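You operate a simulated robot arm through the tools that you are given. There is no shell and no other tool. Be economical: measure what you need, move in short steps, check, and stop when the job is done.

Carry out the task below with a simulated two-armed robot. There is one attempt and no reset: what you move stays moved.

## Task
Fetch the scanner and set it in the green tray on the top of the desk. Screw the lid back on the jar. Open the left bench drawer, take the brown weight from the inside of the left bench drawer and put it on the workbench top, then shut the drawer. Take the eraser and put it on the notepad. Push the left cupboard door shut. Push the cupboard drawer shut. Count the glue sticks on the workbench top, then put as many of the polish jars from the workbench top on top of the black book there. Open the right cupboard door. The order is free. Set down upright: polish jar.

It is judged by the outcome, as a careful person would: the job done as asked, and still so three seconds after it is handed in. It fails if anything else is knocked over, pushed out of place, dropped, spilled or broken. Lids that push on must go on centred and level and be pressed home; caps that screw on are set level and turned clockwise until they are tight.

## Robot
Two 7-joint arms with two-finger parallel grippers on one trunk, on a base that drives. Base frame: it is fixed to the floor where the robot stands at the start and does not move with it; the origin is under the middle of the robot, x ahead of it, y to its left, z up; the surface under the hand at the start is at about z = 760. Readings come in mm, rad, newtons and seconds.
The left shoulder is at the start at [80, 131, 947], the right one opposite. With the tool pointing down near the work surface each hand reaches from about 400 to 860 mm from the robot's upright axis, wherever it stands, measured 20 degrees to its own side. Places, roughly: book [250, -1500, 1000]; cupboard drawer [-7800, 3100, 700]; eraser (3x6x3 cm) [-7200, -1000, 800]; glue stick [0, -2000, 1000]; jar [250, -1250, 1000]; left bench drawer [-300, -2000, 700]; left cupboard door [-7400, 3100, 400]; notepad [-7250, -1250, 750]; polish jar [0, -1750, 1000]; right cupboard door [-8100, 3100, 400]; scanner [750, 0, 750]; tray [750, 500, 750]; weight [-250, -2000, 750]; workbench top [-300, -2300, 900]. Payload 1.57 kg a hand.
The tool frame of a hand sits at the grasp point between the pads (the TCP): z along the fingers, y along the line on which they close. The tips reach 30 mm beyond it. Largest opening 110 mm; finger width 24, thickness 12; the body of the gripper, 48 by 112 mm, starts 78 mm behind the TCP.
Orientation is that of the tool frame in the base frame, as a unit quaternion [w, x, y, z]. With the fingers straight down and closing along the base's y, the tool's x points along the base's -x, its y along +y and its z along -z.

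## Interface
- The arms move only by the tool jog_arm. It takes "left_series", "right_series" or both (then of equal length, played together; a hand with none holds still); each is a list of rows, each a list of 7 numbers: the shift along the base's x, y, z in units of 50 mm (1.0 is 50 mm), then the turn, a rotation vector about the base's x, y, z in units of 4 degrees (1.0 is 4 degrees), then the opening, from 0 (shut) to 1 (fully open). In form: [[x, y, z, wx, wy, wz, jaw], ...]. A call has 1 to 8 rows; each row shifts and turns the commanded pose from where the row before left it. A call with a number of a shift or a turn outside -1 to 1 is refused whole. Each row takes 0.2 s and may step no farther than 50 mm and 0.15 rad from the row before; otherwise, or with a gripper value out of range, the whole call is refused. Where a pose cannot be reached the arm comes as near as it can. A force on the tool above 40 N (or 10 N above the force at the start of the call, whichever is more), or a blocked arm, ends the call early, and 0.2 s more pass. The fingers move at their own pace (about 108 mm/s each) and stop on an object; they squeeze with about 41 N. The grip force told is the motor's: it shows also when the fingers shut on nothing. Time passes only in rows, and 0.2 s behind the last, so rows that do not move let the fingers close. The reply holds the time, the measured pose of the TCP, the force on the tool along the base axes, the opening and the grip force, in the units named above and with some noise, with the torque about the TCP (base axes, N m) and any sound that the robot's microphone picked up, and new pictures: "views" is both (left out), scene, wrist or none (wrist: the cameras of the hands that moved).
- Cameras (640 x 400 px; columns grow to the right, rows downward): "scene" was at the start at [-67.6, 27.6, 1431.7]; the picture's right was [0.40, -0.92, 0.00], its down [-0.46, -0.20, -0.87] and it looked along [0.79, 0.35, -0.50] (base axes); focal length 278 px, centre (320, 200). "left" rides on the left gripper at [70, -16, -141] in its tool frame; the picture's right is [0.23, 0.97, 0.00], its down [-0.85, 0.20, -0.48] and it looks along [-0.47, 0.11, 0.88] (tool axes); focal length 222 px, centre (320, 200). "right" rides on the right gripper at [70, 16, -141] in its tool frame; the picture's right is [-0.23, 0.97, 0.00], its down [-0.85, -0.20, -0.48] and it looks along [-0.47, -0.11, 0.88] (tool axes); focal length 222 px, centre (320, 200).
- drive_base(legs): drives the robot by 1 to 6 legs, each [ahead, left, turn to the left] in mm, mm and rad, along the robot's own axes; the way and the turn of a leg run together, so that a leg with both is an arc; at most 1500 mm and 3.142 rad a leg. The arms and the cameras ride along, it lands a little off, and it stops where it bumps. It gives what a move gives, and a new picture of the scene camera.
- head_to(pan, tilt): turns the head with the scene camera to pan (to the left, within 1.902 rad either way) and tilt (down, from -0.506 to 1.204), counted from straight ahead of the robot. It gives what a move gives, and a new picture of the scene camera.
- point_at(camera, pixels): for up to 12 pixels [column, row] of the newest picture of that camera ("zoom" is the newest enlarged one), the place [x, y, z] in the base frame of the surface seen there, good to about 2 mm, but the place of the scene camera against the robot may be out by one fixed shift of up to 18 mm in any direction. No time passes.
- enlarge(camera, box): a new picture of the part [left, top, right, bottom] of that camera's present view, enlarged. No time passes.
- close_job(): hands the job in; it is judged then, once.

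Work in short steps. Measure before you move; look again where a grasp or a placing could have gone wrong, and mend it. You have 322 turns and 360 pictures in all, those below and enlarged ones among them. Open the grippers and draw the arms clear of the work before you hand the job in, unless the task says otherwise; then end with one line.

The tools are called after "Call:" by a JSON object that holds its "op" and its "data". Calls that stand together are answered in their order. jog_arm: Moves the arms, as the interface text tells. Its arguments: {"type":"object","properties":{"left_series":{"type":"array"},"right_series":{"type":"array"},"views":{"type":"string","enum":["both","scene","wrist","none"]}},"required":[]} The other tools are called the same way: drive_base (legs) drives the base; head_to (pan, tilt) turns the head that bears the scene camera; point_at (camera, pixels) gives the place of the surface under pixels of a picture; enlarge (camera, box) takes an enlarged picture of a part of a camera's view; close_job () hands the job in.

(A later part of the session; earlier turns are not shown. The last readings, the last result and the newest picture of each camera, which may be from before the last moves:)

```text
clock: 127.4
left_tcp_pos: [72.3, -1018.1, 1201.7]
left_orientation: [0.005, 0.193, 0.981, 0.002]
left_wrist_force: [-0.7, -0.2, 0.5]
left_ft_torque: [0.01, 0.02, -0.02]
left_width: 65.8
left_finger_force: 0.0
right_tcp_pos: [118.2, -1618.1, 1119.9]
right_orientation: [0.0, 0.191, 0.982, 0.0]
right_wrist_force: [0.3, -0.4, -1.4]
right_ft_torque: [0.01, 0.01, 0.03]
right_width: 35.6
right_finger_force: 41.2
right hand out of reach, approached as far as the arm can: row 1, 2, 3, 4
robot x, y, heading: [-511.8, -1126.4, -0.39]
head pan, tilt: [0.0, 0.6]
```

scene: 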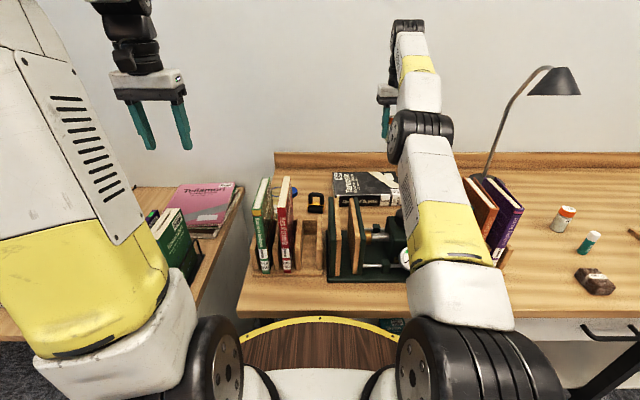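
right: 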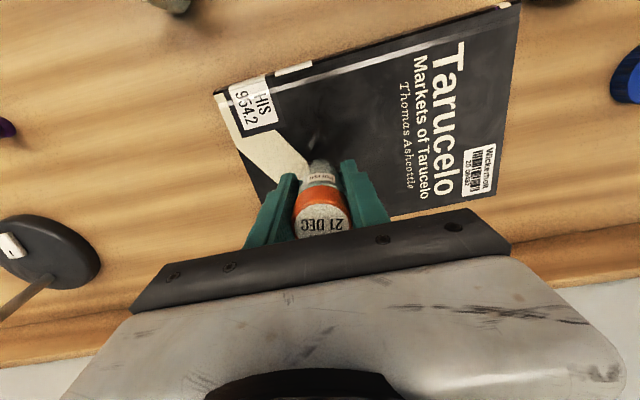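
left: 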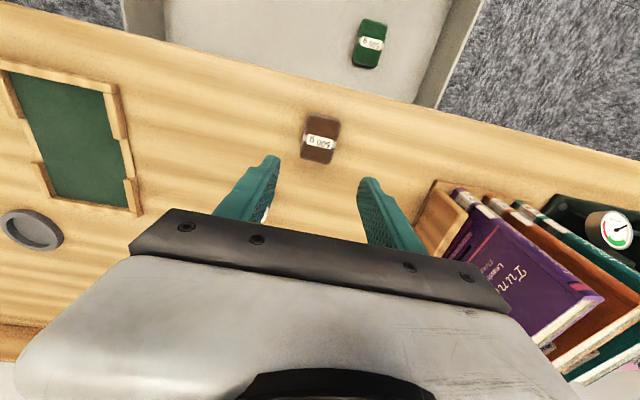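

Still stuck; I command a further 80 mm rise and a steady inward pull.

Call:
{"op": "jog_arm", "data": {"right_series": [[0, 0, 0.8, 0, 0, 0, 0.1], [0, 0, 0.8, 0, 0, 0, 0.1], [-0.4, 0.17, 0.3, 0, 0, 0, 0.1], [-0.4, 0.17, 0, 0, 0, 0, 0.1], [-0.4, 0.17, 0, 0, 0, 0, 0.1], [0, 0, 0, 0, 0, 0, 0.1]], "views": "none"}}

```text
clock: 128.8
left_tcp_pos: [71.5, -1016.8, 1202.2]
left_orientation: [0.006, 0.193, 0.981, 0.001]
left_wrist_force: [-0.6, -0.2, 0.3]
left_ft_torque: [0.0, -0.03, -0.03]
left_width: 66.0
left_finger_force: 0.2
right_tcp_pos: [42.6, -1588.0, 1204.9]
right_orientation: [0.001, 0.192, 0.981, 0.0]
right_wrist_force: [0.9, -0.5, -0.6]
right_ft_torque: [0.01, 0.0, -0.01]
right_width: 35.6
right_finger_force: 40.9
right hand out of reach, approached as far as the arm can: row 1, 2, 3
robot x, y, heading: [-510.1, -1124.0, -0.384]
head pan, tilt: [0.0, 0.6]
```

Tracking seems resumed at (43,−1588,1205). I test with a 50 mm inward step and view.

Call:
{"op": "jog_arm", "data": {"right_series": [[-0.92, 0.38, 0, 0, 0, 0, 0.1], [0, 0, 0, 0, 0, 0, 0.1]], "views": "scene"}}

```text
clock: 129.4
left_tcp_pos: [72.2, -1018.3, 1203.7]
left_orientation: [0.006, 0.192, 0.981, 0.002]
left_wrist_force: [0.1, 0.5, 0.3]
left_ft_torque: [-0.01, -0.03, 0.0]
left_width: 65.9
left_finger_force: 0.0
right_tcp_pos: [-2.6, -1567.3, 1205.2]
right_orientation: [0.0, 0.192, 0.981, 0.0]
right_wrist_force: [0.6, -0.8, -0.5]
right_ft_torque: [-0.03, -0.01, 0.02]
right_width: 35.3
right_finger_force: 41.5
robot x, y, heading: [-510.0, -1123.4, -0.386]
head pan, tilt: [0.0, 0.6]
```

scene: 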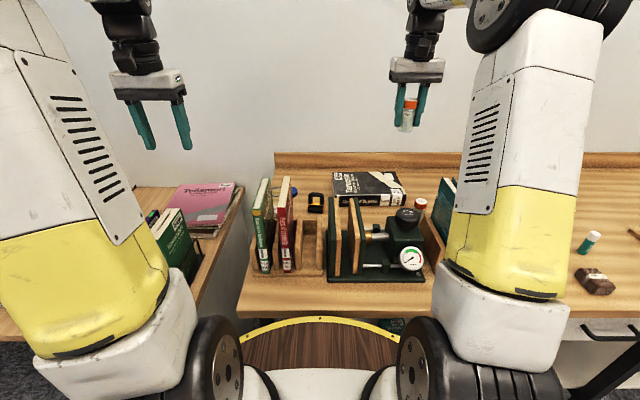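

Arm is bent again and tracking. I lower to ~1115 and extend only to f≈725 (x≈110, y≈−1614).

Call:
{"op": "jog_arm", "data": {"right_series": [[0, 0, -0.9, 0, 0, 0, 0.1], [0, 0, -0.9, 0, 0, 0, 0.1], [0.75, -0.31, 0, 0, 0, 0, 0.1], [0.75, -0.31, 0, 0, 0, 0, 0.1], [0.7, -0.29, 0, 0, 0, 0, 0.1], [0, 0, -0.6, 0, 0, 0, 0.1], [0, 0, 0, 0, 0, 0, 0.1]], "views": "none"}}

```text
clock: 131.0
left_tcp_pos: [71.9, -1018.2, 1202.5]
left_orientation: [0.006, 0.193, 0.981, 0.002]
left_wrist_force: [0.5, 0.3, -0.1]
left_ft_torque: [0.01, 0.01, 0.0]
left_width: 66.2
left_finger_force: 0.0
right_tcp_pos: [107.6, -1612.8, 1084.3]
right_orientation: [0.0, 0.192, 0.981, 0.0]
right_wrist_force: [0.0, -0.4, -0.7]
right_ft_torque: [-0.01, -0.01, -0.04]
right_width: 35.1
right_finger_force: 41.4
robot x, y, heading: [-511.1, -1128.7, -0.386]
head pan, tilt: [0.0, 0.6]
```

No reach complaint. Now lower to ~957 and look.

Call:
{"op": "jog_arm", "data": {"right_series": [[0, 0, -0.8, 0, 0, 0, 0.1], [0, 0, -0.8, 0, 0, 0, 0.1], [0, 0, -0.6, 0, 0, 0, 0.1], [0, 0, -0.34, 0, 0, 0, 0.1], [0, 0, 0, 0, 0, 0, 0.1]], "views": "both"}}

```text
clock: 132.2
left_tcp_pos: [71.9, -1018.7, 1202.1]
left_orientation: [0.005, 0.193, 0.981, 0.001]
left_wrist_force: [-0.8, 0.2, 0.2]
left_ft_torque: [0.01, -0.01, 0.01]
left_width: 66.2
left_finger_force: 0.1
right_tcp_pos: [108.5, -1613.7, 957.5]
right_orientation: [0.0, 0.192, 0.981, 0.0]
right_wrist_force: [0.8, 0.1, -0.6]
right_ft_torque: [-0.02, -0.01, -0.01]
right_width: 35.5
right_finger_force: 40.8
robot x, y, heading: [-511.0, -1124.2, -0.382]
head pan, tilt: [0.0, 0.6]
```

scene: 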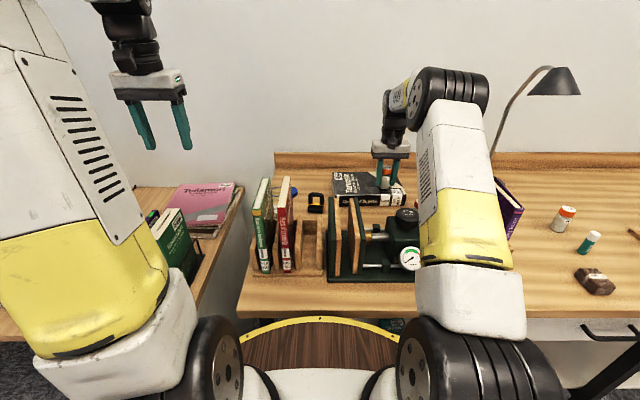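
right: 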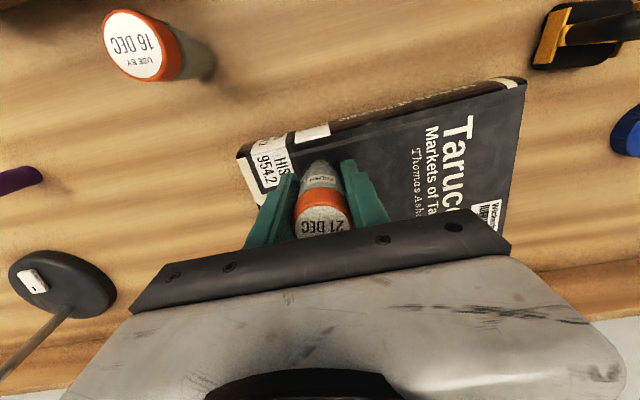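

Jar is over the book. I lower the last ~6 mm with a force check.

Call:
{"op": "jog_arm", "data": {"right_series": [[0, 0, -0.06, 0, 0, 0, 0.1], [0, 0, -0.06, 0, 0, 0, 0.1], [0, 0, 0, 0, 0, 0, 0.1]], "views": "none"}}

```text
clock: 133.0
left_tcp_pos: [71.2, -1016.7, 1203.5]
left_orientation: [0.005, 0.192, 0.981, 0.002]
left_wrist_force: [-0.8, -0.4, 0.9]
left_ft_torque: [-0.07, -0.04, -0.01]
left_width: 66.1
left_finger_force: 0.0
right_tcp_pos: [106.4, -1614.5, 952.6]
right_orientation: [-0.001, 0.192, 0.981, 0.0]
right_wrist_force: [-0.3, -0.1, 0.1]
right_ft_torque: [0.02, 0.05, 0.02]
right_width: 35.2
right_finger_force: 41.1
robot x, y, heading: [-512.7, -1128.0, -0.386]
head pan, tilt: [0.0, 0.6]
```

Just touching. One more 2 mm, then open and rise.

Call:
{"op": "jog_arm", "data": {"right_series": [[0, 0, -0.03, 0, 0, 0, 0.1], [0, 0, 0, 0, 0, 0, 0.1], [0, 0, 0, 0, 0, 0, 0.5], [0, 0, 0, 0, 0, 0, 0.55], [0, 0, 0.3, 0, 0, 0, 0.55], [0, 0, 0.8, 0, 0, 0, 0.55], [0, 0, 0.8, 0, 0, 0, 0.55]], "views": "wrist"}}

```text
clock: 134.6
left_tcp_pos: [71.8, -1017.1, 1202.3]
left_orientation: [0.006, 0.193, 0.981, 0.001]
left_wrist_force: [-0.1, -0.6, -0.2]
left_ft_torque: [-0.01, 0.04, -0.02]
left_width: 66.0
left_finger_force: 0.0
right_tcp_pos: [106.9, -1612.9, 1044.8]
right_orientation: [-0.001, 0.191, 0.982, 0.001]
right_wrist_force: [0.7, 0.1, -0.2]
right_ft_torque: [0.01, -0.01, 0.0]
right_width: 60.5
right_finger_force: 0.2
robot x, y, heading: [-513.2, -1124.7, -0.386]
head pan, tilt: [0.0, 0.6]
```

right: 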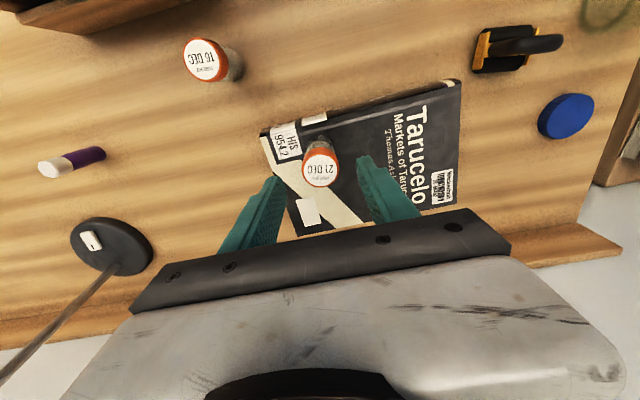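

Jar B stands on the book. Next jar C; I measure its cap at (202,62).

Call:
{"op": "point_at", "data": {"camera": "right", "pixels": [[201, 60], [184, 58], [221, 62], [207, 40], [198, 78], [320, 168], [567, 115], [510, 45], [605, 15]]}}

```text
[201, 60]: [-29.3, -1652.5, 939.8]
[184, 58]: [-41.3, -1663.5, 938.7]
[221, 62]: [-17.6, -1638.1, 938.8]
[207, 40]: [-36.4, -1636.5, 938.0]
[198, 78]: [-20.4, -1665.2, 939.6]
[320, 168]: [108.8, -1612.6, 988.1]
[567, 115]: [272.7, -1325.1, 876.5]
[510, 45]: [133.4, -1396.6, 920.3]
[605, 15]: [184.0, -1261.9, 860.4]
```

C's centre ≈ (−29,−1651). The teal book beside it is tall, so I go above C at z≈1145 and look before lowering.

Call:
{"op": "jog_arm", "data": {"right_series": [[0, 0, 0.9, 0, 0, 0, 0.5], [-0.3, 0, 0.9, 0, 0, 0, 0.5], [-0.9, -0.25, 0.2, 0, 0, 0, 0.5], [-0.9, -0.25, 0, 0, 0, 0, 0.5], [-0.62, -0.25, 0, 0, 0, 0, 0.5], [0, 0, 0, 0, 0, 0, 0.5]], "views": "both"}}

```text
clock: 136.0
left_tcp_pos: [71.0, -1017.6, 1202.3]
left_orientation: [0.005, 0.193, 0.981, 0.002]
left_wrist_force: [-1.0, 0.1, -0.1]
left_ft_torque: [-0.02, 0.01, 0.02]
left_width: 66.1
left_finger_force: 0.1
right_tcp_pos: [-29.9, -1650.7, 1146.6]
right_orientation: [0.0, 0.192, 0.981, 0.0]
right_wrist_force: [-0.8, -0.6, -0.5]
right_ft_torque: [0.01, 0.03, -0.02]
right_width: 55.0
right_finger_force: 0.1
robot x, y, heading: [-511.2, -1128.7, -0.387]
head pan, tilt: [0.0, 0.6]
```

scene: 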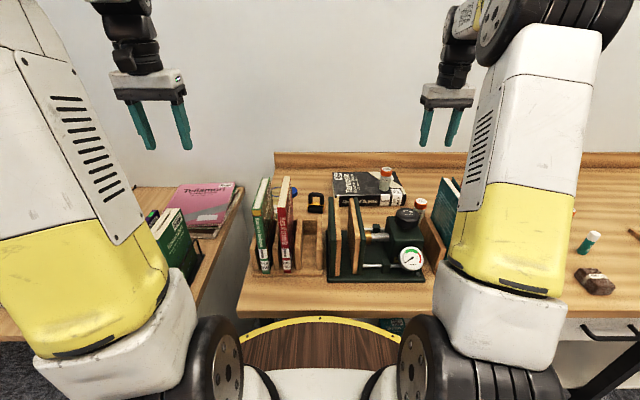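
right: 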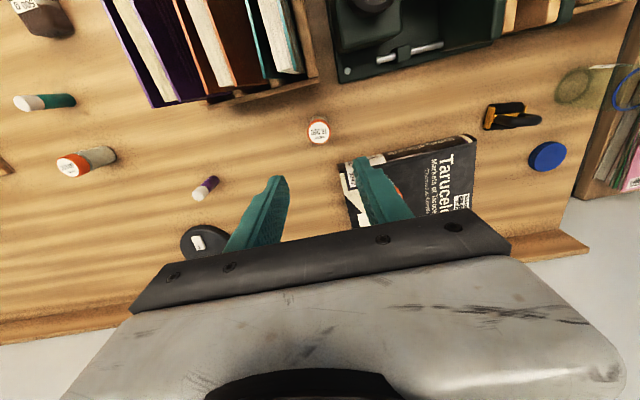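

Only two glue sticks are visible here too. I measure C, teal book rear edge and press rear.

Call:
{"op": "point_at", "data": {"camera": "right", "pixels": [[318, 130], [298, 70], [275, 75], [316, 78], [345, 80], [325, 70], [240, 85], [307, 40], [375, 10], [490, 40]]}}

Call:
{"op": "enlarge", "data": {"camera": "right", "box": [220, 0, 400, 160]}}

```text
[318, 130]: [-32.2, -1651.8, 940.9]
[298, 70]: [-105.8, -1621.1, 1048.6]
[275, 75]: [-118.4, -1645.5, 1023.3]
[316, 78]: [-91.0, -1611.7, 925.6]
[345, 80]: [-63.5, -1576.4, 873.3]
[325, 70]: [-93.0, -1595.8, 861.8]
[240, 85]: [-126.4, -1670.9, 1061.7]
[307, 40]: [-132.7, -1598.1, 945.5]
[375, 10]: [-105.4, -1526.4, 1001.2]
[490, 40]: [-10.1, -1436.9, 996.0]
```

```text
2.50 times, centred on (310, 80) of right
```

zoom: 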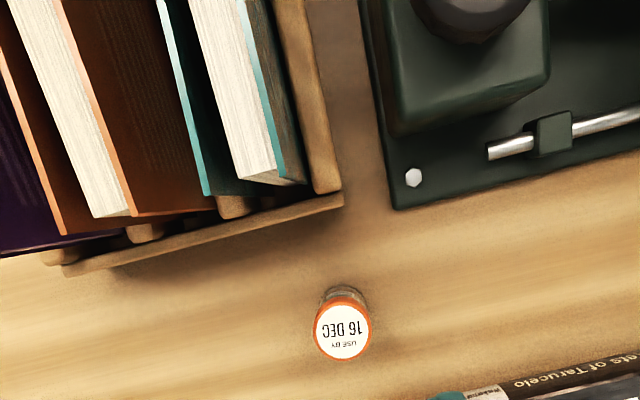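

The book's rear top (f≈528, z≈1050) would be close to the hand's camera, so I turn the hand −40° to bring it over free space, then lower.

Call:
{"op": "jog_arm", "data": {"right_series": [[0, 0, 0, 0, 0, -1, 0.5], [0, 0, 0, 0, 0, -1, 0.5], [0, 0, 0, 0, 0, -1, 0.5], [0, 0, 0, 0, 0, -1, 0.5], [0, 0, 0, 0, 0, -1, 0.5], [0, 0, 0, 0, 0, -1, 0.5], [0, 0, 0, 0, 0, -1, 0.5], [0, 0, 0, 0, 0, -1, 0.5]], "views": "none"}}

Call:
{"op": "jog_arm", "data": {"right_series": [[0, 0, -0.6, 0, 0, -1, 0.5], [0, 0, -0.8, 0, 0, -1, 0.5], [0, 0, -0.8, 0, 0, 0, 0.5], [0, 0, -0.8, 0, 0, 0, 0.5], [0, 0, 0, 0, 0, 0, 0.5]], "views": "wrist"}}

```text
clock: 137.8
left_tcp_pos: [71.7, -1018.1, 1203.0]
left_orientation: [0.005, 0.193, 0.981, 0.002]
left_wrist_force: [1.4, -0.8, 0.5]
left_ft_torque: [-0.02, 0.02, 0.02]
left_width: 65.7
left_finger_force: 0.1
right_tcp_pos: [-28.5, -1651.8, 1145.1]
right_orientation: [0.0, 0.455, 0.891, -0.001]
right_wrist_force: [-0.2, -0.3, 0.2]
right_ft_torque: [0.03, 0.04, -0.05]
right_width: 54.7
right_finger_force: 0.0
robot x, y, heading: [-512.0, -1127.4, -0.389]
head pan, tilt: [0.0, 0.6]
```

```text
clock: 139.0
left_tcp_pos: [72.3, -1016.4, 1202.6]
left_orientation: [0.005, 0.193, 0.981, 0.002]
left_wrist_force: [0.0, 0.7, -0.5]
left_ft_torque: [-0.02, 0.03, -0.02]
left_width: 66.0
left_finger_force: 0.0
right_tcp_pos: [-31.3, -1652.5, 994.8]
right_orientation: [0.0, 0.516, 0.857, 0.0]
right_wrist_force: [-0.2, -0.2, 0.0]
right_ft_torque: [0.01, 0.0, 0.01]
right_width: 54.9
right_finger_force: 0.1
robot x, y, heading: [-513.0, -1124.2, -0.385]
head pan, tilt: [0.0, 0.6]
```

right: 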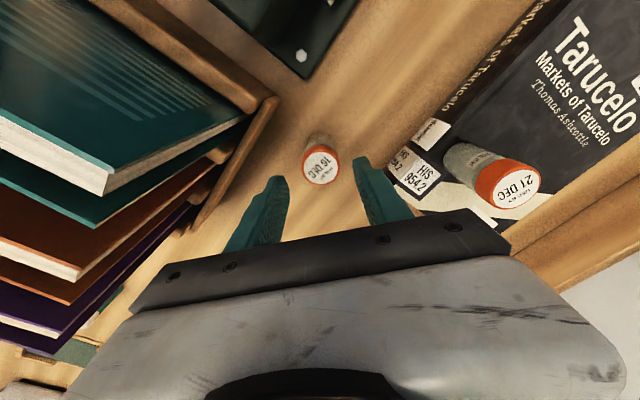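

Call:
{"op": "point_at", "data": {"camera": "right", "pixels": [[320, 166], [305, 168], [336, 165], [319, 152], [321, 181], [110, 185], [505, 190], [260, 105]]}}

```text
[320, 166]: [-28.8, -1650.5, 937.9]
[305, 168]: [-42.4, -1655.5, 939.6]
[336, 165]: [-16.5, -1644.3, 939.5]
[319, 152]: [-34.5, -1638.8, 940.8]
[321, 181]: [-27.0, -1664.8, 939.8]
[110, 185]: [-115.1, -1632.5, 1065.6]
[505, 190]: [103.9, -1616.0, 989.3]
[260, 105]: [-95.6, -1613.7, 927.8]
```

Centred. Descend 90 mm and close.

Call:
{"op": "jog_arm", "data": {"right_series": [[0.02, 0.04, -0.7, 0, 0, 0, 0.5], [0, 0, -0.7, 0, 0, 0, 0.5], [0, 0, -0.4, 0, 0, 0, 0.5], [0, 0, 0, 0, 0, 0, 0.5], [0, 0, 0, 0, 0, 0, 0.1], [0, 0, 0, 0, 0, 0, 0.1], [0, 0, 0, 0, 0, 0, 0.1]], "views": "wrist"}}

```text
clock: 140.6
left_tcp_pos: [71.5, -1017.5, 1202.5]
left_orientation: [0.005, 0.192, 0.981, 0.001]
left_wrist_force: [-0.2, -1.0, -0.9]
left_ft_torque: [0.0, -0.01, 0.0]
left_width: 66.2
left_finger_force: 0.0
right_tcp_pos: [-28.0, -1650.1, 904.6]
right_orientation: [0.0, 0.516, 0.857, 0.0]
right_wrist_force: [-0.9, 0.8, -0.1]
right_ft_torque: [0.0, -0.06, 0.01]
right_width: 35.9
right_finger_force: 41.3
robot x, y, heading: [-512.3, -1123.0, -0.385]
head pan, tilt: [0.0, 0.6]
```

right: 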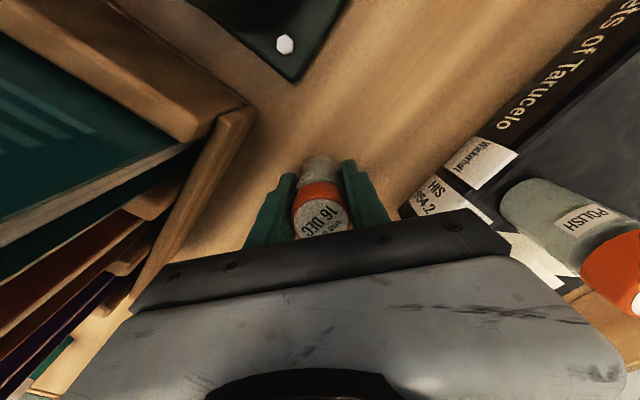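

Held. I lift to 1070 and carry it to the book's left part (145,−1529).

Call:
{"op": "jog_arm", "data": {"right_series": [[0, 0, 0.7, 0, 0, 0, 0.1], [0, 0, 0.9, 0, 0, 0, 0.1], [0, 0, 0.9, 0, 0, 0, 0.1], [0, 0, 0.8, 0, 0, 0, 0.1], [0.85, 0.6, 0, 0, 0, 0, 0.1], [0.85, 0.6, 0, 0, 0, 0, 0.1], [0.85, 0.6, 0, 0, 0, 0, 0.1], [0.85, 0.6, 0, 0, 0, 0, 0.1]], "views": "none"}}

Call:
{"op": "jog_arm", "data": {"right_series": [[0, 0, -0.8, 0, 0, 0, 0.1], [0, 0, -0.6, 0, 0, 0, 0.1], [0, 0, 0, 0, 0, 0, 0.1]], "views": "both"}}

```text
refused: row 5 steps farther than a row can; nothing moved
```

```text
clock: 141.0
left_tcp_pos: [71.4, -1017.3, 1203.3]
left_orientation: [0.005, 0.193, 0.981, 0.002]
left_wrist_force: [0.6, 1.0, 0.2]
left_ft_torque: [-0.04, -0.01, -0.02]
left_width: 66.2
left_finger_force: 0.0
right_tcp_pos: [-23.8, -1651.3, 902.6]
right_orientation: [0.009, 0.516, 0.857, 0.0]
right_wrist_force: [-1.3, 1.1, 14.7]
right_ft_torque: [0.0, 0.26, -0.02]
right_width: 35.4
right_finger_force: 41.3
robot x, y, heading: [-506.4, -1126.4, -0.38]
head pan, tilt: [0.0, 0.6]
stopped in row 1 (right hand): the force on the tool passed its limit at 103 N (the readings are from after the stop); the commanded pose is now the measured one
```

scene: 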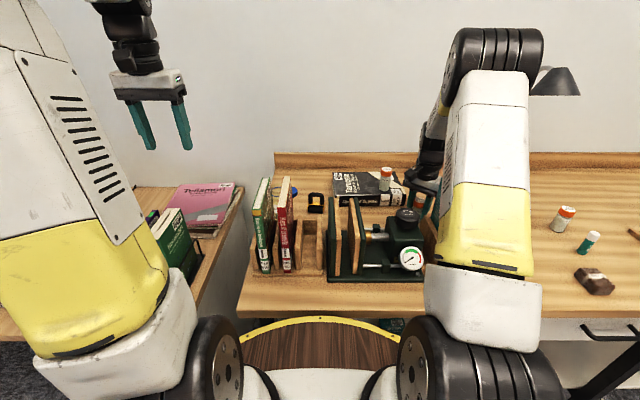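
right: 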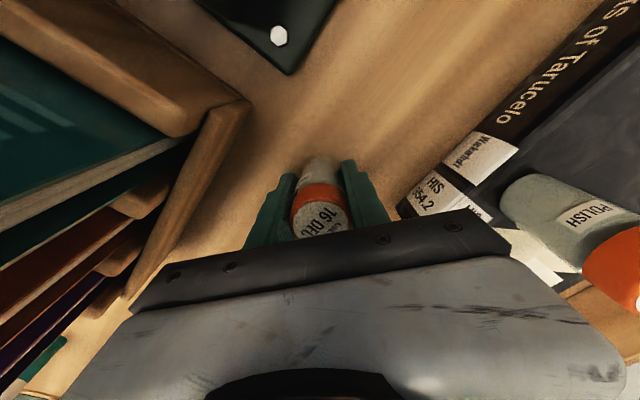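

That lift was refused (step too long) and the lowering pressed the jar on the bench briefly; the jar looks unharmed. I lift now with legal steps and check.

Call:
{"op": "jog_arm", "data": {"right_series": [[0, 0, 0.5, 0, 0, 0, 0.1], [0, 0, 0.9, 0, 0, 0, 0.1], [0, 0, 0.9, 0, 0, 0, 0.1], [0, 0, 0.9, 0, 0, 0, 0.1], [0, 0, 0, 0, 0, 0, 0.1]], "views": "both"}}

```text
clock: 142.2
left_tcp_pos: [71.2, -1017.4, 1202.2]
left_orientation: [0.007, 0.193, 0.981, 0.001]
left_wrist_force: [-0.1, 0.5, -0.4]
left_ft_torque: [-0.01, 0.0, 0.01]
left_width: 65.7
left_finger_force: 0.1
right_tcp_pos: [-23.3, -1653.4, 1061.0]
right_orientation: [0.005, 0.515, 0.857, 0.0]
right_wrist_force: [0.1, 0.0, -0.4]
right_ft_torque: [0.01, 0.02, 0.01]
right_width: 35.5
right_finger_force: 41.3
robot x, y, heading: [-506.2, -1125.4, -0.385]
head pan, tilt: [0.0, 0.6]
```

scene: 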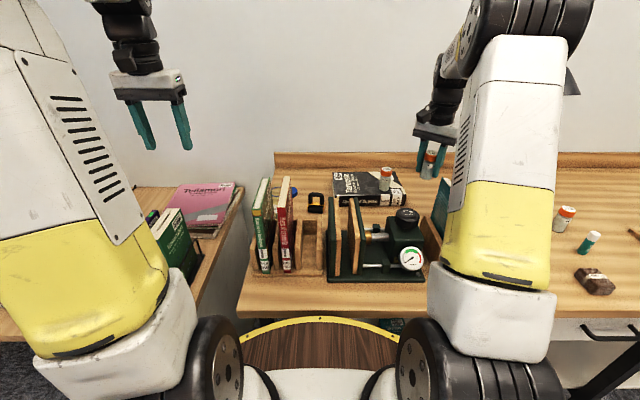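
right: 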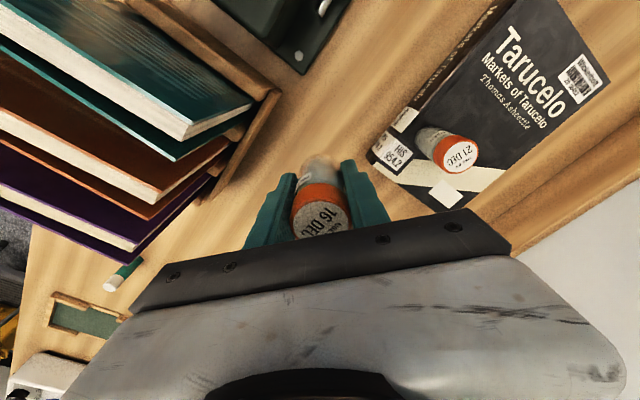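

Fine. I carry it to (145,−1529) in five 42 mm steps at z 1061.

Call:
{"op": "jog_arm", "data": {"right_series": [[0.67, 0.5, 0, 0, 0, 0, 0.1], [0.67, 0.5, 0, 0, 0, 0, 0.1], [0.67, 0.5, 0, 0, 0, 0, 0.1], [0.67, 0.5, 0, 0, 0, 0, 0.1], [0.67, 0.48, 0, 0, 0, 0, 0.1], [0, 0, 0, 0, 0, 0, 0.1]], "views": "both"}}

```text
clock: 143.6
left_tcp_pos: [71.5, -1017.7, 1203.3]
left_orientation: [0.005, 0.192, 0.981, 0.001]
left_wrist_force: [-0.4, -0.2, -1.0]
left_ft_torque: [0.0, -0.02, -0.03]
left_width: 66.1
left_finger_force: 0.0
right_tcp_pos: [143.5, -1527.4, 1059.1]
right_orientation: [0.006, 0.515, 0.857, 0.001]
right_wrist_force: [0.1, -0.4, -0.3]
right_ft_torque: [0.0, -0.02, 0.04]
right_width: 35.4
right_finger_force: 41.2
robot x, y, heading: [-513.1, -1126.6, -0.384]
head pan, tilt: [0.0, 0.6]
```

scene: 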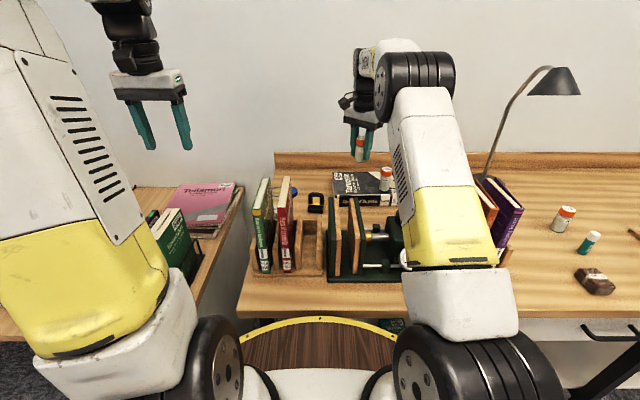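
right: 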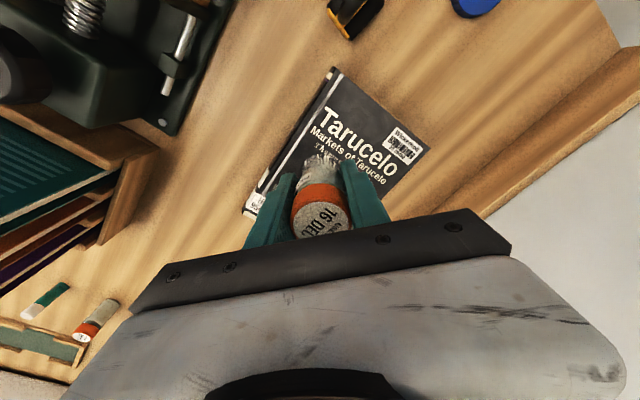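

Over the book's left part. I lower to ~958.

Call:
{"op": "jog_arm", "data": {"right_series": [[0, 0, -0.7, 0, 0, 0, 0.1], [0, 0, -0.7, 0, 0, 0, 0.1], [0, 0, -0.5, 0, 0, 0, 0.1], [0, 0, -0.1, 0, 0, 0, 0.1], [0, 0, 0, 0, 0, 0, 0.1]], "views": "wrist"}}

```text
clock: 144.8
left_tcp_pos: [71.9, -1017.7, 1202.0]
left_orientation: [0.005, 0.193, 0.981, 0.001]
left_wrist_force: [-0.5, -0.6, 0.5]
left_ft_torque: [0.04, 0.02, -0.01]
left_width: 66.1
left_finger_force: 0.2
right_tcp_pos: [143.1, -1529.1, 960.8]
right_orientation: [0.006, 0.515, 0.857, 0.0]
right_wrist_force: [-0.1, -1.1, -1.2]
right_ft_torque: [0.01, 0.03, 0.01]
right_width: 35.3
right_finger_force: 41.1
robot x, y, heading: [-510.5, -1123.5, -0.385]
head pan, tilt: [0.0, 0.6]
```

right: 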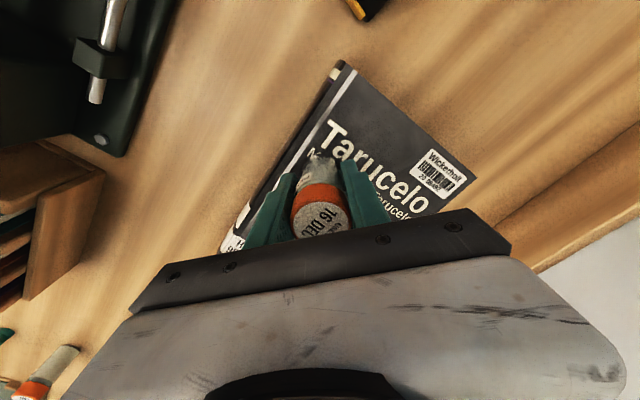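

Call:
{"op": "jog_arm", "data": {"right_series": [[0, 0, -0.07, 0, 0, 0, 0.1], [0, 0, -0.07, 0, 0, 0, 0.1], [0, 0, 0, 0, 0, 0, 0.1]], "views": "none"}}

```text
clock: 145.6
left_tcp_pos: [72.4, -1017.9, 1201.9]
left_orientation: [0.006, 0.193, 0.981, 0.002]
left_wrist_force: [0.3, 0.4, 0.4]
left_ft_torque: [-0.04, -0.01, 0.0]
left_width: 66.1
left_finger_force: 0.0
right_tcp_pos: [143.5, -1528.7, 953.4]
right_orientation: [0.006, 0.516, 0.856, 0.001]
right_wrist_force: [-0.6, 0.3, -1.0]
right_ft_torque: [0.0, -0.01, 0.02]
right_width: 35.4
right_finger_force: 41.1
robot x, y, heading: [-512.6, -1126.0, -0.383]
head pan, tilt: [0.0, 0.6]
```

Not touching quite yet; 2 mm steps more.

Call:
{"op": "jog_arm", "data": {"right_series": [[0, 0, -0.04, 0, 0, 0, 0.1], [0, 0, 0, 0, 0, 0, 0.1]], "views": "none"}}

```text
clock: 146.2
left_tcp_pos: [72.3, -1017.7, 1203.1]
left_orientation: [0.006, 0.193, 0.981, 0.001]
left_wrist_force: [1.0, 0.6, 0.1]
left_ft_torque: [0.01, 0.01, -0.02]
left_width: 66.1
left_finger_force: 0.2
right_tcp_pos: [143.5, -1528.4, 951.5]
right_orientation: [0.006, 0.516, 0.857, 0.001]
right_wrist_force: [-0.2, 0.1, -1.6]
right_ft_torque: [0.0, 0.0, 0.01]
right_width: 35.4
right_finger_force: 40.9
robot x, y, heading: [-513.1, -1129.8, -0.387]
head pan, tilt: [0.0, 0.6]
```

Call:
{"op": "jog_arm", "data": {"right_series": [[0, 0, -0.04, 0, 0, 0, 0.1], [0, 0, 0, 0, 0, 0, 0.1]], "views": "wrist"}}

```text
clock: 146.8
left_tcp_pos: [71.7, -1017.5, 1203.3]
left_orientation: [0.006, 0.192, 0.981, 0.002]
left_wrist_force: [-0.8, 1.0, -0.3]
left_ft_torque: [-0.03, 0.01, 0.04]
left_width: 66.2
left_finger_force: 0.2
right_tcp_pos: [144.5, -1528.1, 949.3]
right_orientation: [0.007, 0.516, 0.857, 0.0]
right_wrist_force: [0.0, -1.4, 9.1]
right_ft_torque: [-0.12, 0.14, 0.03]
right_width: 35.6
right_finger_force: 41.1
robot x, y, heading: [-510.0, -1125.3, -0.385]
head pan, tilt: [0.0, 0.6]
```

right: 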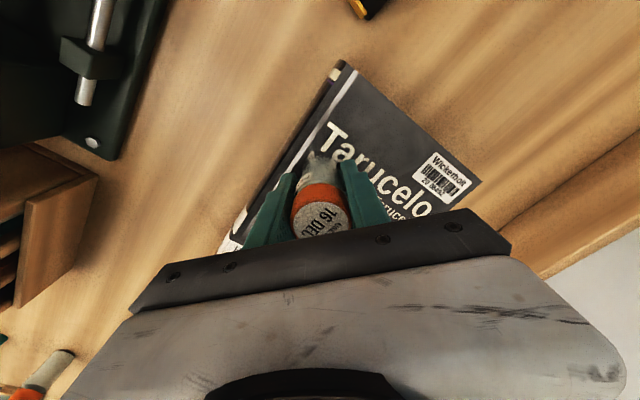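

Contact (9 N). I open and rise.

Call:
{"op": "jog_arm", "data": {"right_series": [[0, 0, 0, 0, 0, 0, 0.5], [0, 0, 0, 0, 0, 0, 0.5], [0, 0, 0.3, 0, 0, 0, 0.5], [0, 0, 0.8, 0, 0, 0, 0.5], [0, 0, 0.9, 0, 0, 0, 0.5], [-0.4, 0.2, 0.9, 0, 0, 0, 0.5], [-0.8, 0.35, 0.4, 0, 0, 0, 0.5], [0, 0, 0, 0, 0, 0, 0.5]], "views": "both"}}

Call:
{"op": "enlarge", "data": {"camera": "scene", "box": [260, 150, 440, 260]}}

```text
refused: row 6 steps farther than a row can; nothing moved
```

```text
3.56 times, centred on (350, 205) of scene
```

zoom: 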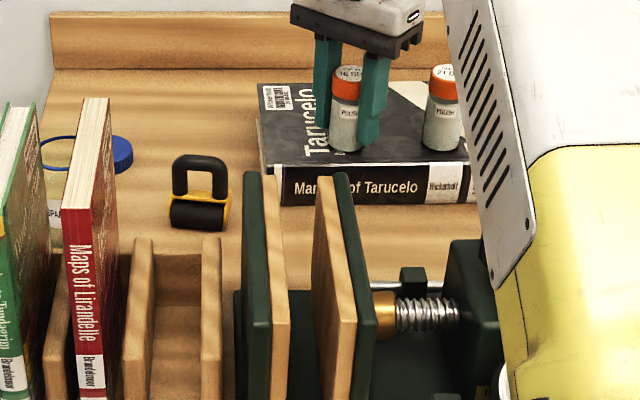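

Refused for step length only; again with a shorter step.

Call:
{"op": "jog_arm", "data": {"right_series": [[0, 0, 0, 0, 0, 0, 0.5], [0, 0, 0, 0, 0, 0, 0.5], [0, 0, 0.3, 0, 0, 0, 0.5], [0, 0, 0.8, 0, 0, 0, 0.5], [0, 0, 0.9, 0, 0, 0, 0.5], [-0.3, 0.1, 0.8, 0, 0, 0, 0.5], [-0.8, 0.35, 0.3, 0, 0, 0, 0.5], [0, 0, 0, 0, 0, 0, 0.5]], "views": "both"}}

Call:
{"op": "enlarge", "data": {"camera": "scene", "box": [260, 150, 440, 260]}}

```text
clock: 148.6
left_tcp_pos: [71.7, -1016.7, 1203.9]
left_orientation: [0.006, 0.192, 0.981, 0.002]
left_wrist_force: [0.5, -0.2, -0.5]
left_ft_torque: [0.05, -0.02, 0.04]
left_width: 66.0
left_finger_force: 0.0
right_tcp_pos: [87.3, -1504.5, 1103.5]
right_orientation: [0.005, 0.515, 0.857, 0.0]
right_wrist_force: [1.0, -0.5, -0.6]
right_ft_torque: [-0.01, 0.01, 0.0]
right_width: 55.2
right_finger_force: 0.0
robot x, y, heading: [-512.7, -1124.0, -0.385]
head pan, tilt: [0.0, 0.6]
```

scene: 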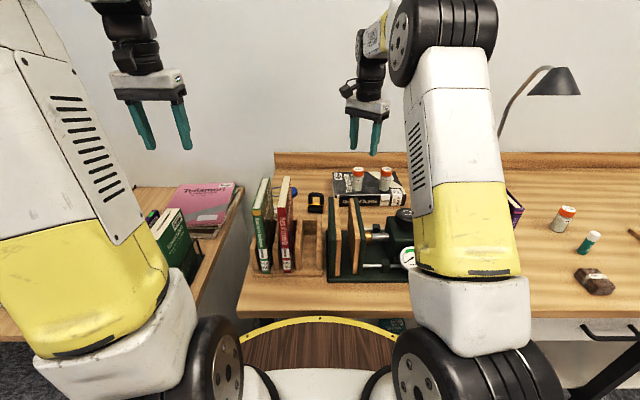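
right: 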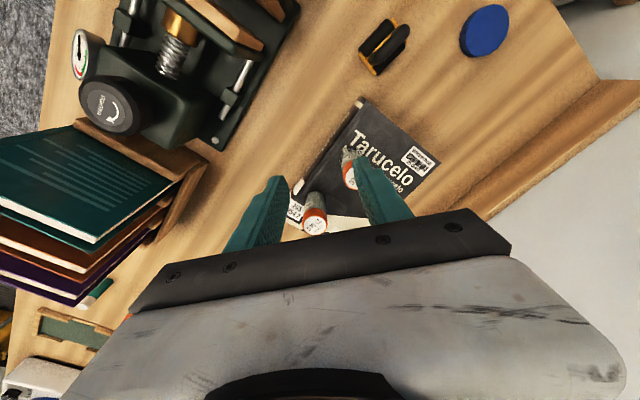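

```text
3.56 times, centred on (350, 205) of scene
```

zoom: 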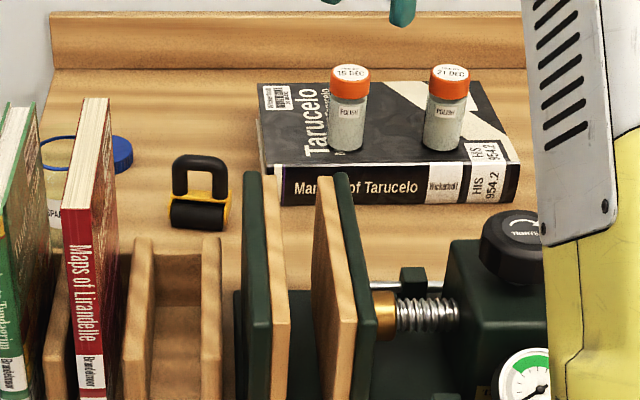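

Both jars stand well on the book. Now the jar: right hand retreats, left hand goes to view the jar and lid.

Call:
{"op": "jog_arm", "data": {"left_series": [[0.2, -0.9, -0.2, 0, 0, 0, 0.8], [0.2, -0.9, -0.2, 0, 0, 0, 0.8], [0.2, -0.9, -0.2, 0, 0, 0, 0.8], [0.2, -0.8, -0.2, 0, 0, 0, 0.8], [0, 0, 0, 0, 0, 0, 0.8]], "right_series": [[-0.6, -0.3, 0.6, 0, 0, 1, 0.5], [-0.7, -0.3, 0.4, 0, 0, 1, 0.5], [-0.8, -0.3, 0.2, 0, 0, 1, 0.5], [-0.8, -0.3, 0, 0, 0, 1, 0.5], [-0.8, -0.3, 0, 0, 0, 1, 0.5]], "views": "both"}}

```text
clock: 149.8
left_tcp_pos: [114.3, -1192.9, 1164.4]
left_orientation: [0.005, 0.193, 0.981, 0.001]
left_wrist_force: [-0.5, -1.0, 0.0]
left_ft_torque: [0.01, 0.02, -0.01]
left_width: 88.0
left_finger_force: 0.0
right_tcp_pos: [-96.1, -1581.9, 1165.0]
right_orientation: [0.006, 0.358, 0.934, 0.001]
right_wrist_force: [0.6, 0.7, 0.3]
right_ft_torque: [0.0, 0.06, -0.03]
right_width: 55.2
right_finger_force: 0.0
robot x, y, heading: [-511.6, -1124.8, -0.386]
head pan, tilt: [0.0, 0.6]
```

scene: 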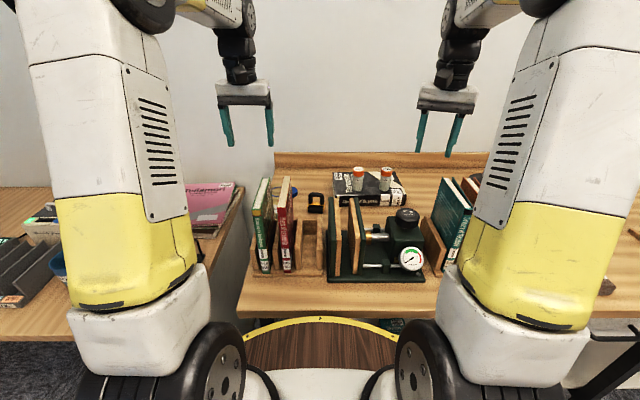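
right: 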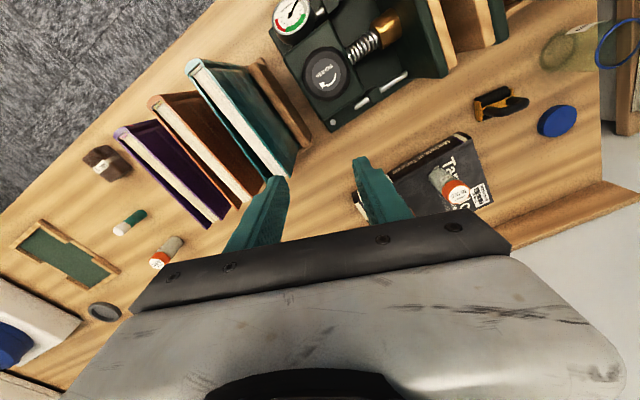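
left: 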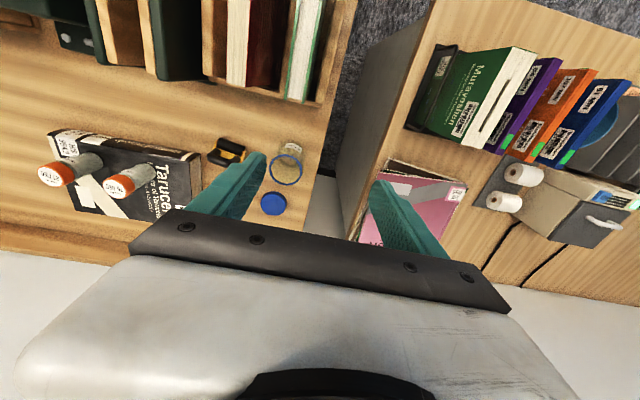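

The jar (rim ring at (286,170)) and the lid (273,203) show in the left wrist view; I enlarge and measure.

Call:
{"op": "enlarge", "data": {"camera": "left", "box": [230, 120, 350, 230]}}

Call:
{"op": "point_at", "data": {"camera": "left", "pixels": [[273, 203], [262, 203], [285, 203], [273, 193], [273, 213], [271, 168], [301, 170], [286, 155], [286, 184], [286, 170], [292, 147]]}}

```text
3.64 times, centred on (290, 175) of left
```

zoom: 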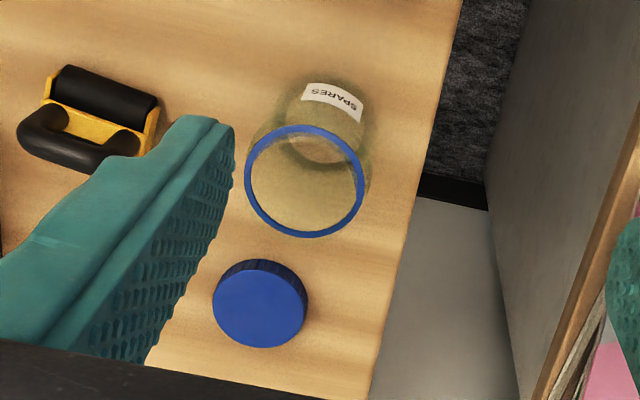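

```text
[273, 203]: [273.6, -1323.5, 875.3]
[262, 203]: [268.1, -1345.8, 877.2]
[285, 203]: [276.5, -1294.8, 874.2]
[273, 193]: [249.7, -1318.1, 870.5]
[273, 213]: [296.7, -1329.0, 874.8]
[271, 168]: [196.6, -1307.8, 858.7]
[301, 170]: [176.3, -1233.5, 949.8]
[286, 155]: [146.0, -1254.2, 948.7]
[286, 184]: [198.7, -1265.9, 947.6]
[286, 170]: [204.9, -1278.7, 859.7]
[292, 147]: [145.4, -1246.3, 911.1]
```

Lid centre ≈ (272,−1322), top z 875; jar rim centre ≈ (172,−1260), z 949. I drive ahead 20 mm for reach and bring the left hand above the lid.

Call:
{"op": "drive_base", "data": {"legs": [[20, 0, 0]]}}

Call:
{"op": "jog_arm", "data": {"left_series": [[0.5, -0.4, -0.7, 0, 0, 0, 0.8], [0.5, -0.4, -0.7, 0, 0, 0, 0.8], [0.6, -0.5, -0.5, 0, 0, 0, 0.8], [0.6, -0.5, -0.4, 0, 0, 0, 0.8], [0.4, -0.35, 0, 0, 0, 0, 0.8], [0, 0, 0, 0, 0, 0, 0.8]], "views": "wrist"}}

```text
clock: 150.6
left_tcp_pos: [132.1, -1200.3, 1164.2]
left_orientation: [0.005, 0.192, 0.981, 0.002]
left_wrist_force: [-0.5, 0.0, 0.3]
left_ft_torque: [0.02, 0.02, -0.01]
left_width: 88.2
left_finger_force: 0.1
right_tcp_pos: [-76.9, -1589.5, 1163.9]
right_orientation: [0.007, 0.359, 0.933, 0.001]
right_wrist_force: [-0.6, 0.5, 0.0]
right_ft_torque: [0.02, -0.02, -0.02]
right_width: 55.0
right_finger_force: 0.1
robot x, y, heading: [-497.7, -1135.9, -0.385]
head pan, tilt: [0.0, 0.6]
```

scene: 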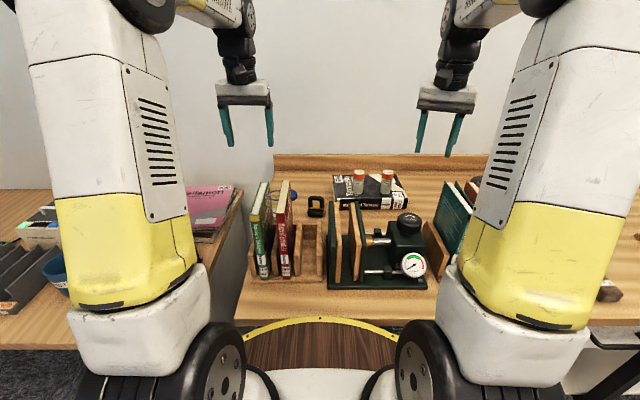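

```text
clock: 151.9
left_tcp_pos: [262.8, -1308.2, 1049.9]
left_orientation: [0.006, 0.193, 0.981, 0.003]
left_wrist_force: [-0.2, 0.5, 0.3]
left_ft_torque: [0.02, -0.02, -0.01]
left_width: 88.0
left_finger_force: 0.1
right_tcp_pos: [-76.7, -1589.1, 1163.9]
right_orientation: [0.006, 0.359, 0.933, 0.001]
right_wrist_force: [-0.3, 1.1, 0.8]
right_ft_torque: [0.01, -0.02, -0.03]
right_width: 55.1
right_finger_force: 0.0
robot x, y, heading: [-491.6, -1134.9, -0.389]
head pan, tilt: [0.0, 0.6]
```

left: 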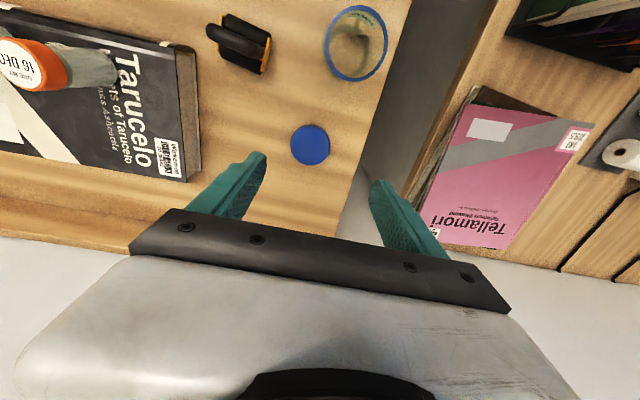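

I re-measure lid and jar rim from this closer view.

Call:
{"op": "point_at", "data": {"camera": "left", "pixels": [[310, 146], [292, 146], [328, 146], [310, 128], [310, 163], [326, 45], [386, 45], [356, 10], [356, 80], [335, 18], [377, 70]]}}

```text
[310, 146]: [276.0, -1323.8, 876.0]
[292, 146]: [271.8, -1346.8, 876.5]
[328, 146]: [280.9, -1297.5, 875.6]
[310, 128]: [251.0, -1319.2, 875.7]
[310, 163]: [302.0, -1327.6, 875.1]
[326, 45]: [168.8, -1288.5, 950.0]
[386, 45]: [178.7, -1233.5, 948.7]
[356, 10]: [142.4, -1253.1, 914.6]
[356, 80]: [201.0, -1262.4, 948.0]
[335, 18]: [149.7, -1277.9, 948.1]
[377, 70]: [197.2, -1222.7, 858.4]
```

Lid centre (276,−1323). I move over it and descend to TCP z≈896.

Call:
{"op": "jog_arm", "data": {"left_series": [[0.26, -0.3, -0.5, 0, 0, 0, 0.8], [0, 0, -0.8, 0, 0, 0, 0.8], [0, 0, -0.8, 0, 0, 0, 0.8], [0, 0, -0.6, 0, 0, 0, 0.8], [0, 0, 0, 0, 0, 0, 0.8]], "views": "wrist"}}

```text
clock: 153.2
left_tcp_pos: [278.0, -1323.1, 915.3]
left_orientation: [0.006, 0.192, 0.981, 0.002]
left_wrist_force: [0.5, -0.4, 0.1]
left_ft_torque: [0.0, 0.02, -0.06]
left_width: 87.9
left_finger_force: 0.1
right_tcp_pos: [-76.9, -1589.6, 1164.6]
right_orientation: [0.006, 0.359, 0.933, 0.002]
right_wrist_force: [0.6, 0.1, -0.1]
right_ft_torque: [0.02, -0.01, 0.05]
right_width: 55.0
right_finger_force: 0.1
robot x, y, heading: [-492.8, -1134.9, -0.384]
head pan, tilt: [0.0, 0.6]
```

left: 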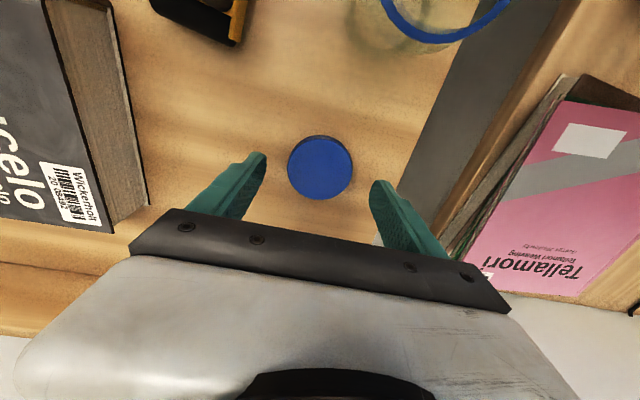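

Centred. I correct the 0.7° tilt, descend 19 mm and close on the lid.

Call:
{"op": "jog_arm", "data": {"left_series": [[0, 0, -0.2, 0, 0.18, 0, 0.8], [0, 0, -0.18, 0, 0, 0, 0.8], [0, 0, 0, 0, 0, 0, 0.8], [0, 0, 0, 0, 0, 0, 0.3], [0, 0, 0, 0, 0, 0, 0.3], [0, 0, 0, 0, 0, 0, 0.3]], "views": "wrist"}}

```text
clock: 154.6
left_tcp_pos: [275.7, -1323.9, 895.4]
left_orientation: [0.0, 0.192, 0.981, 0.0]
left_wrist_force: [0.0, 1.2, 0.5]
left_ft_torque: [0.04, -0.02, -0.02]
left_width: 53.8
left_finger_force: 40.7
right_tcp_pos: [-77.0, -1589.1, 1163.3]
right_orientation: [0.007, 0.359, 0.933, 0.001]
right_wrist_force: [0.0, 0.5, -0.1]
right_ft_torque: [0.0, -0.02, -0.02]
right_width: 54.8
right_finger_force: 0.1
robot x, y, heading: [-491.4, -1136.1, -0.388]
head pan, tilt: [0.0, 0.6]
```

left: 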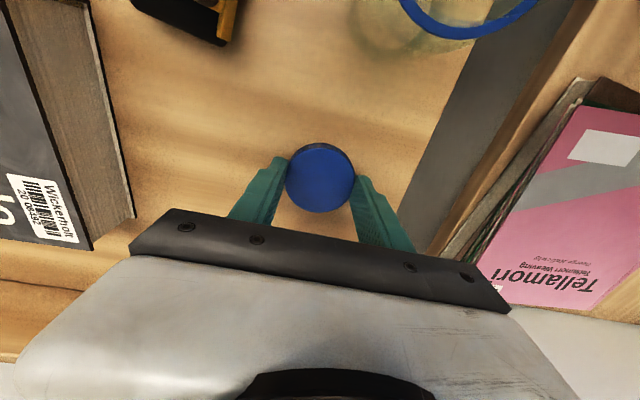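

Lid held (53.8 mm). I lift it 130 mm and move toward above the jar.

Call:
{"op": "point_at", "data": {"camera": "left", "pixels": [[321, 178], [288, 180], [354, 178], [320, 145], [322, 212]]}}

Call:
{"op": "jog_arm", "data": {"left_series": [[0, 0, 0.5, 0, 0, 0, 0.3], [0, 0, 0.8, 0, 0, 0, 0.3], [0, 0, 0.9, 0, 0, 0, 0.3], [0, 0, 0.4, 0, 0, 0, 0.3], [-0.7, 0.4, 0, 0, 0, 0, 0.3], [-0.7, 0.4, 0, 0, 0, 0, 0.3], [-0.3, 0.2, 0, 0, 0, 0, 0.3], [0, 0, 0, 0, 0, 0, 0.3]], "views": "both"}}

```text
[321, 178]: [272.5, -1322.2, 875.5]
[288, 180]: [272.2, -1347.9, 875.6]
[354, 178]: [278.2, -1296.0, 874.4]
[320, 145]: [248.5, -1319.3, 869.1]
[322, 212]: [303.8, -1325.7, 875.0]
```

```text
clock: 156.3
left_tcp_pos: [189.8, -1272.1, 1028.2]
left_orientation: [0.0, 0.193, 0.981, 0.002]
left_wrist_force: [0.2, -0.7, 0.2]
left_ft_torque: [-0.02, -0.01, 0.02]
left_width: 53.9
left_finger_force: 41.2
right_tcp_pos: [-75.2, -1590.2, 1164.8]
right_orientation: [0.007, 0.359, 0.933, 0.001]
right_wrist_force: [0.5, -0.2, -0.1]
right_ft_torque: [0.0, -0.02, -0.01]
right_width: 55.2
right_finger_force: 0.1
robot x, y, heading: [-490.9, -1135.9, -0.384]
head pan, tilt: [0.0, 0.6]
```

scene: 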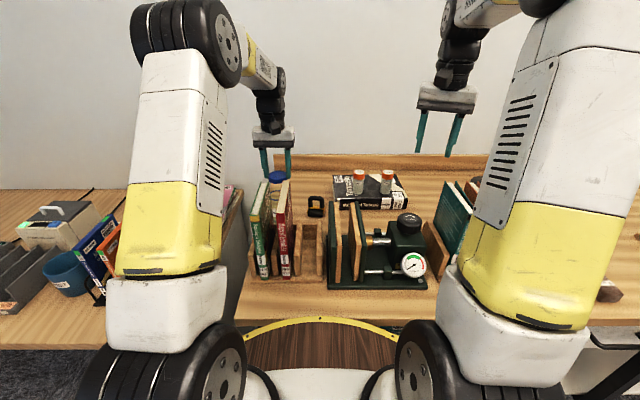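
left: 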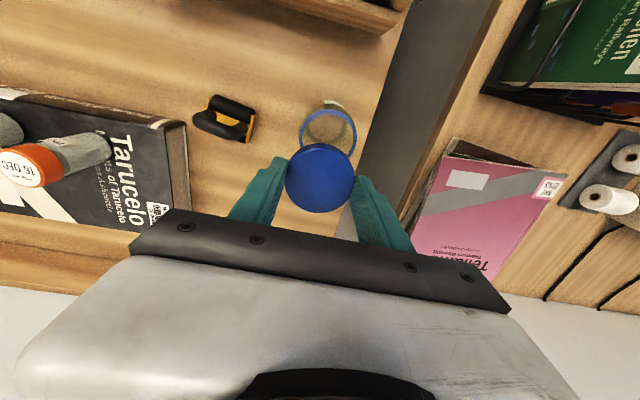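

I measure the jar's rim from here (ring top at (328,111), sides (302,130), (355,130)), zoomed.

Call:
{"op": "enlarge", "data": {"camera": "left", "box": [280, 90, 380, 160]}}

```text
5.71 times, centred on (330, 125) of left
```

zoom: 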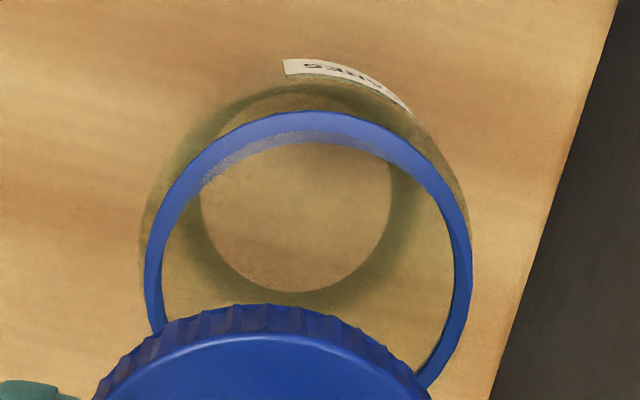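

Call:
{"op": "point_at", "data": {"camera": "zoom", "pixels": [[150, 280], [160, 230], [195, 160], [245, 125], [305, 114], [370, 125], [420, 155], [455, 210], [467, 270], [460, 320], [153, 320]]}}

```text
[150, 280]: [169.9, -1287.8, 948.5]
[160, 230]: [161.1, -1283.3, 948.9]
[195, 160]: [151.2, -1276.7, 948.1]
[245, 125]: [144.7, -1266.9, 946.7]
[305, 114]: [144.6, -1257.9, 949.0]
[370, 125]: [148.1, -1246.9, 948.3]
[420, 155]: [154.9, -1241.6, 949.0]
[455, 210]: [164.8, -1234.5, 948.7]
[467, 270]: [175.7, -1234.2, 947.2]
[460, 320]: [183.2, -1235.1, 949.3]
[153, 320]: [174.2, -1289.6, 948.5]
```

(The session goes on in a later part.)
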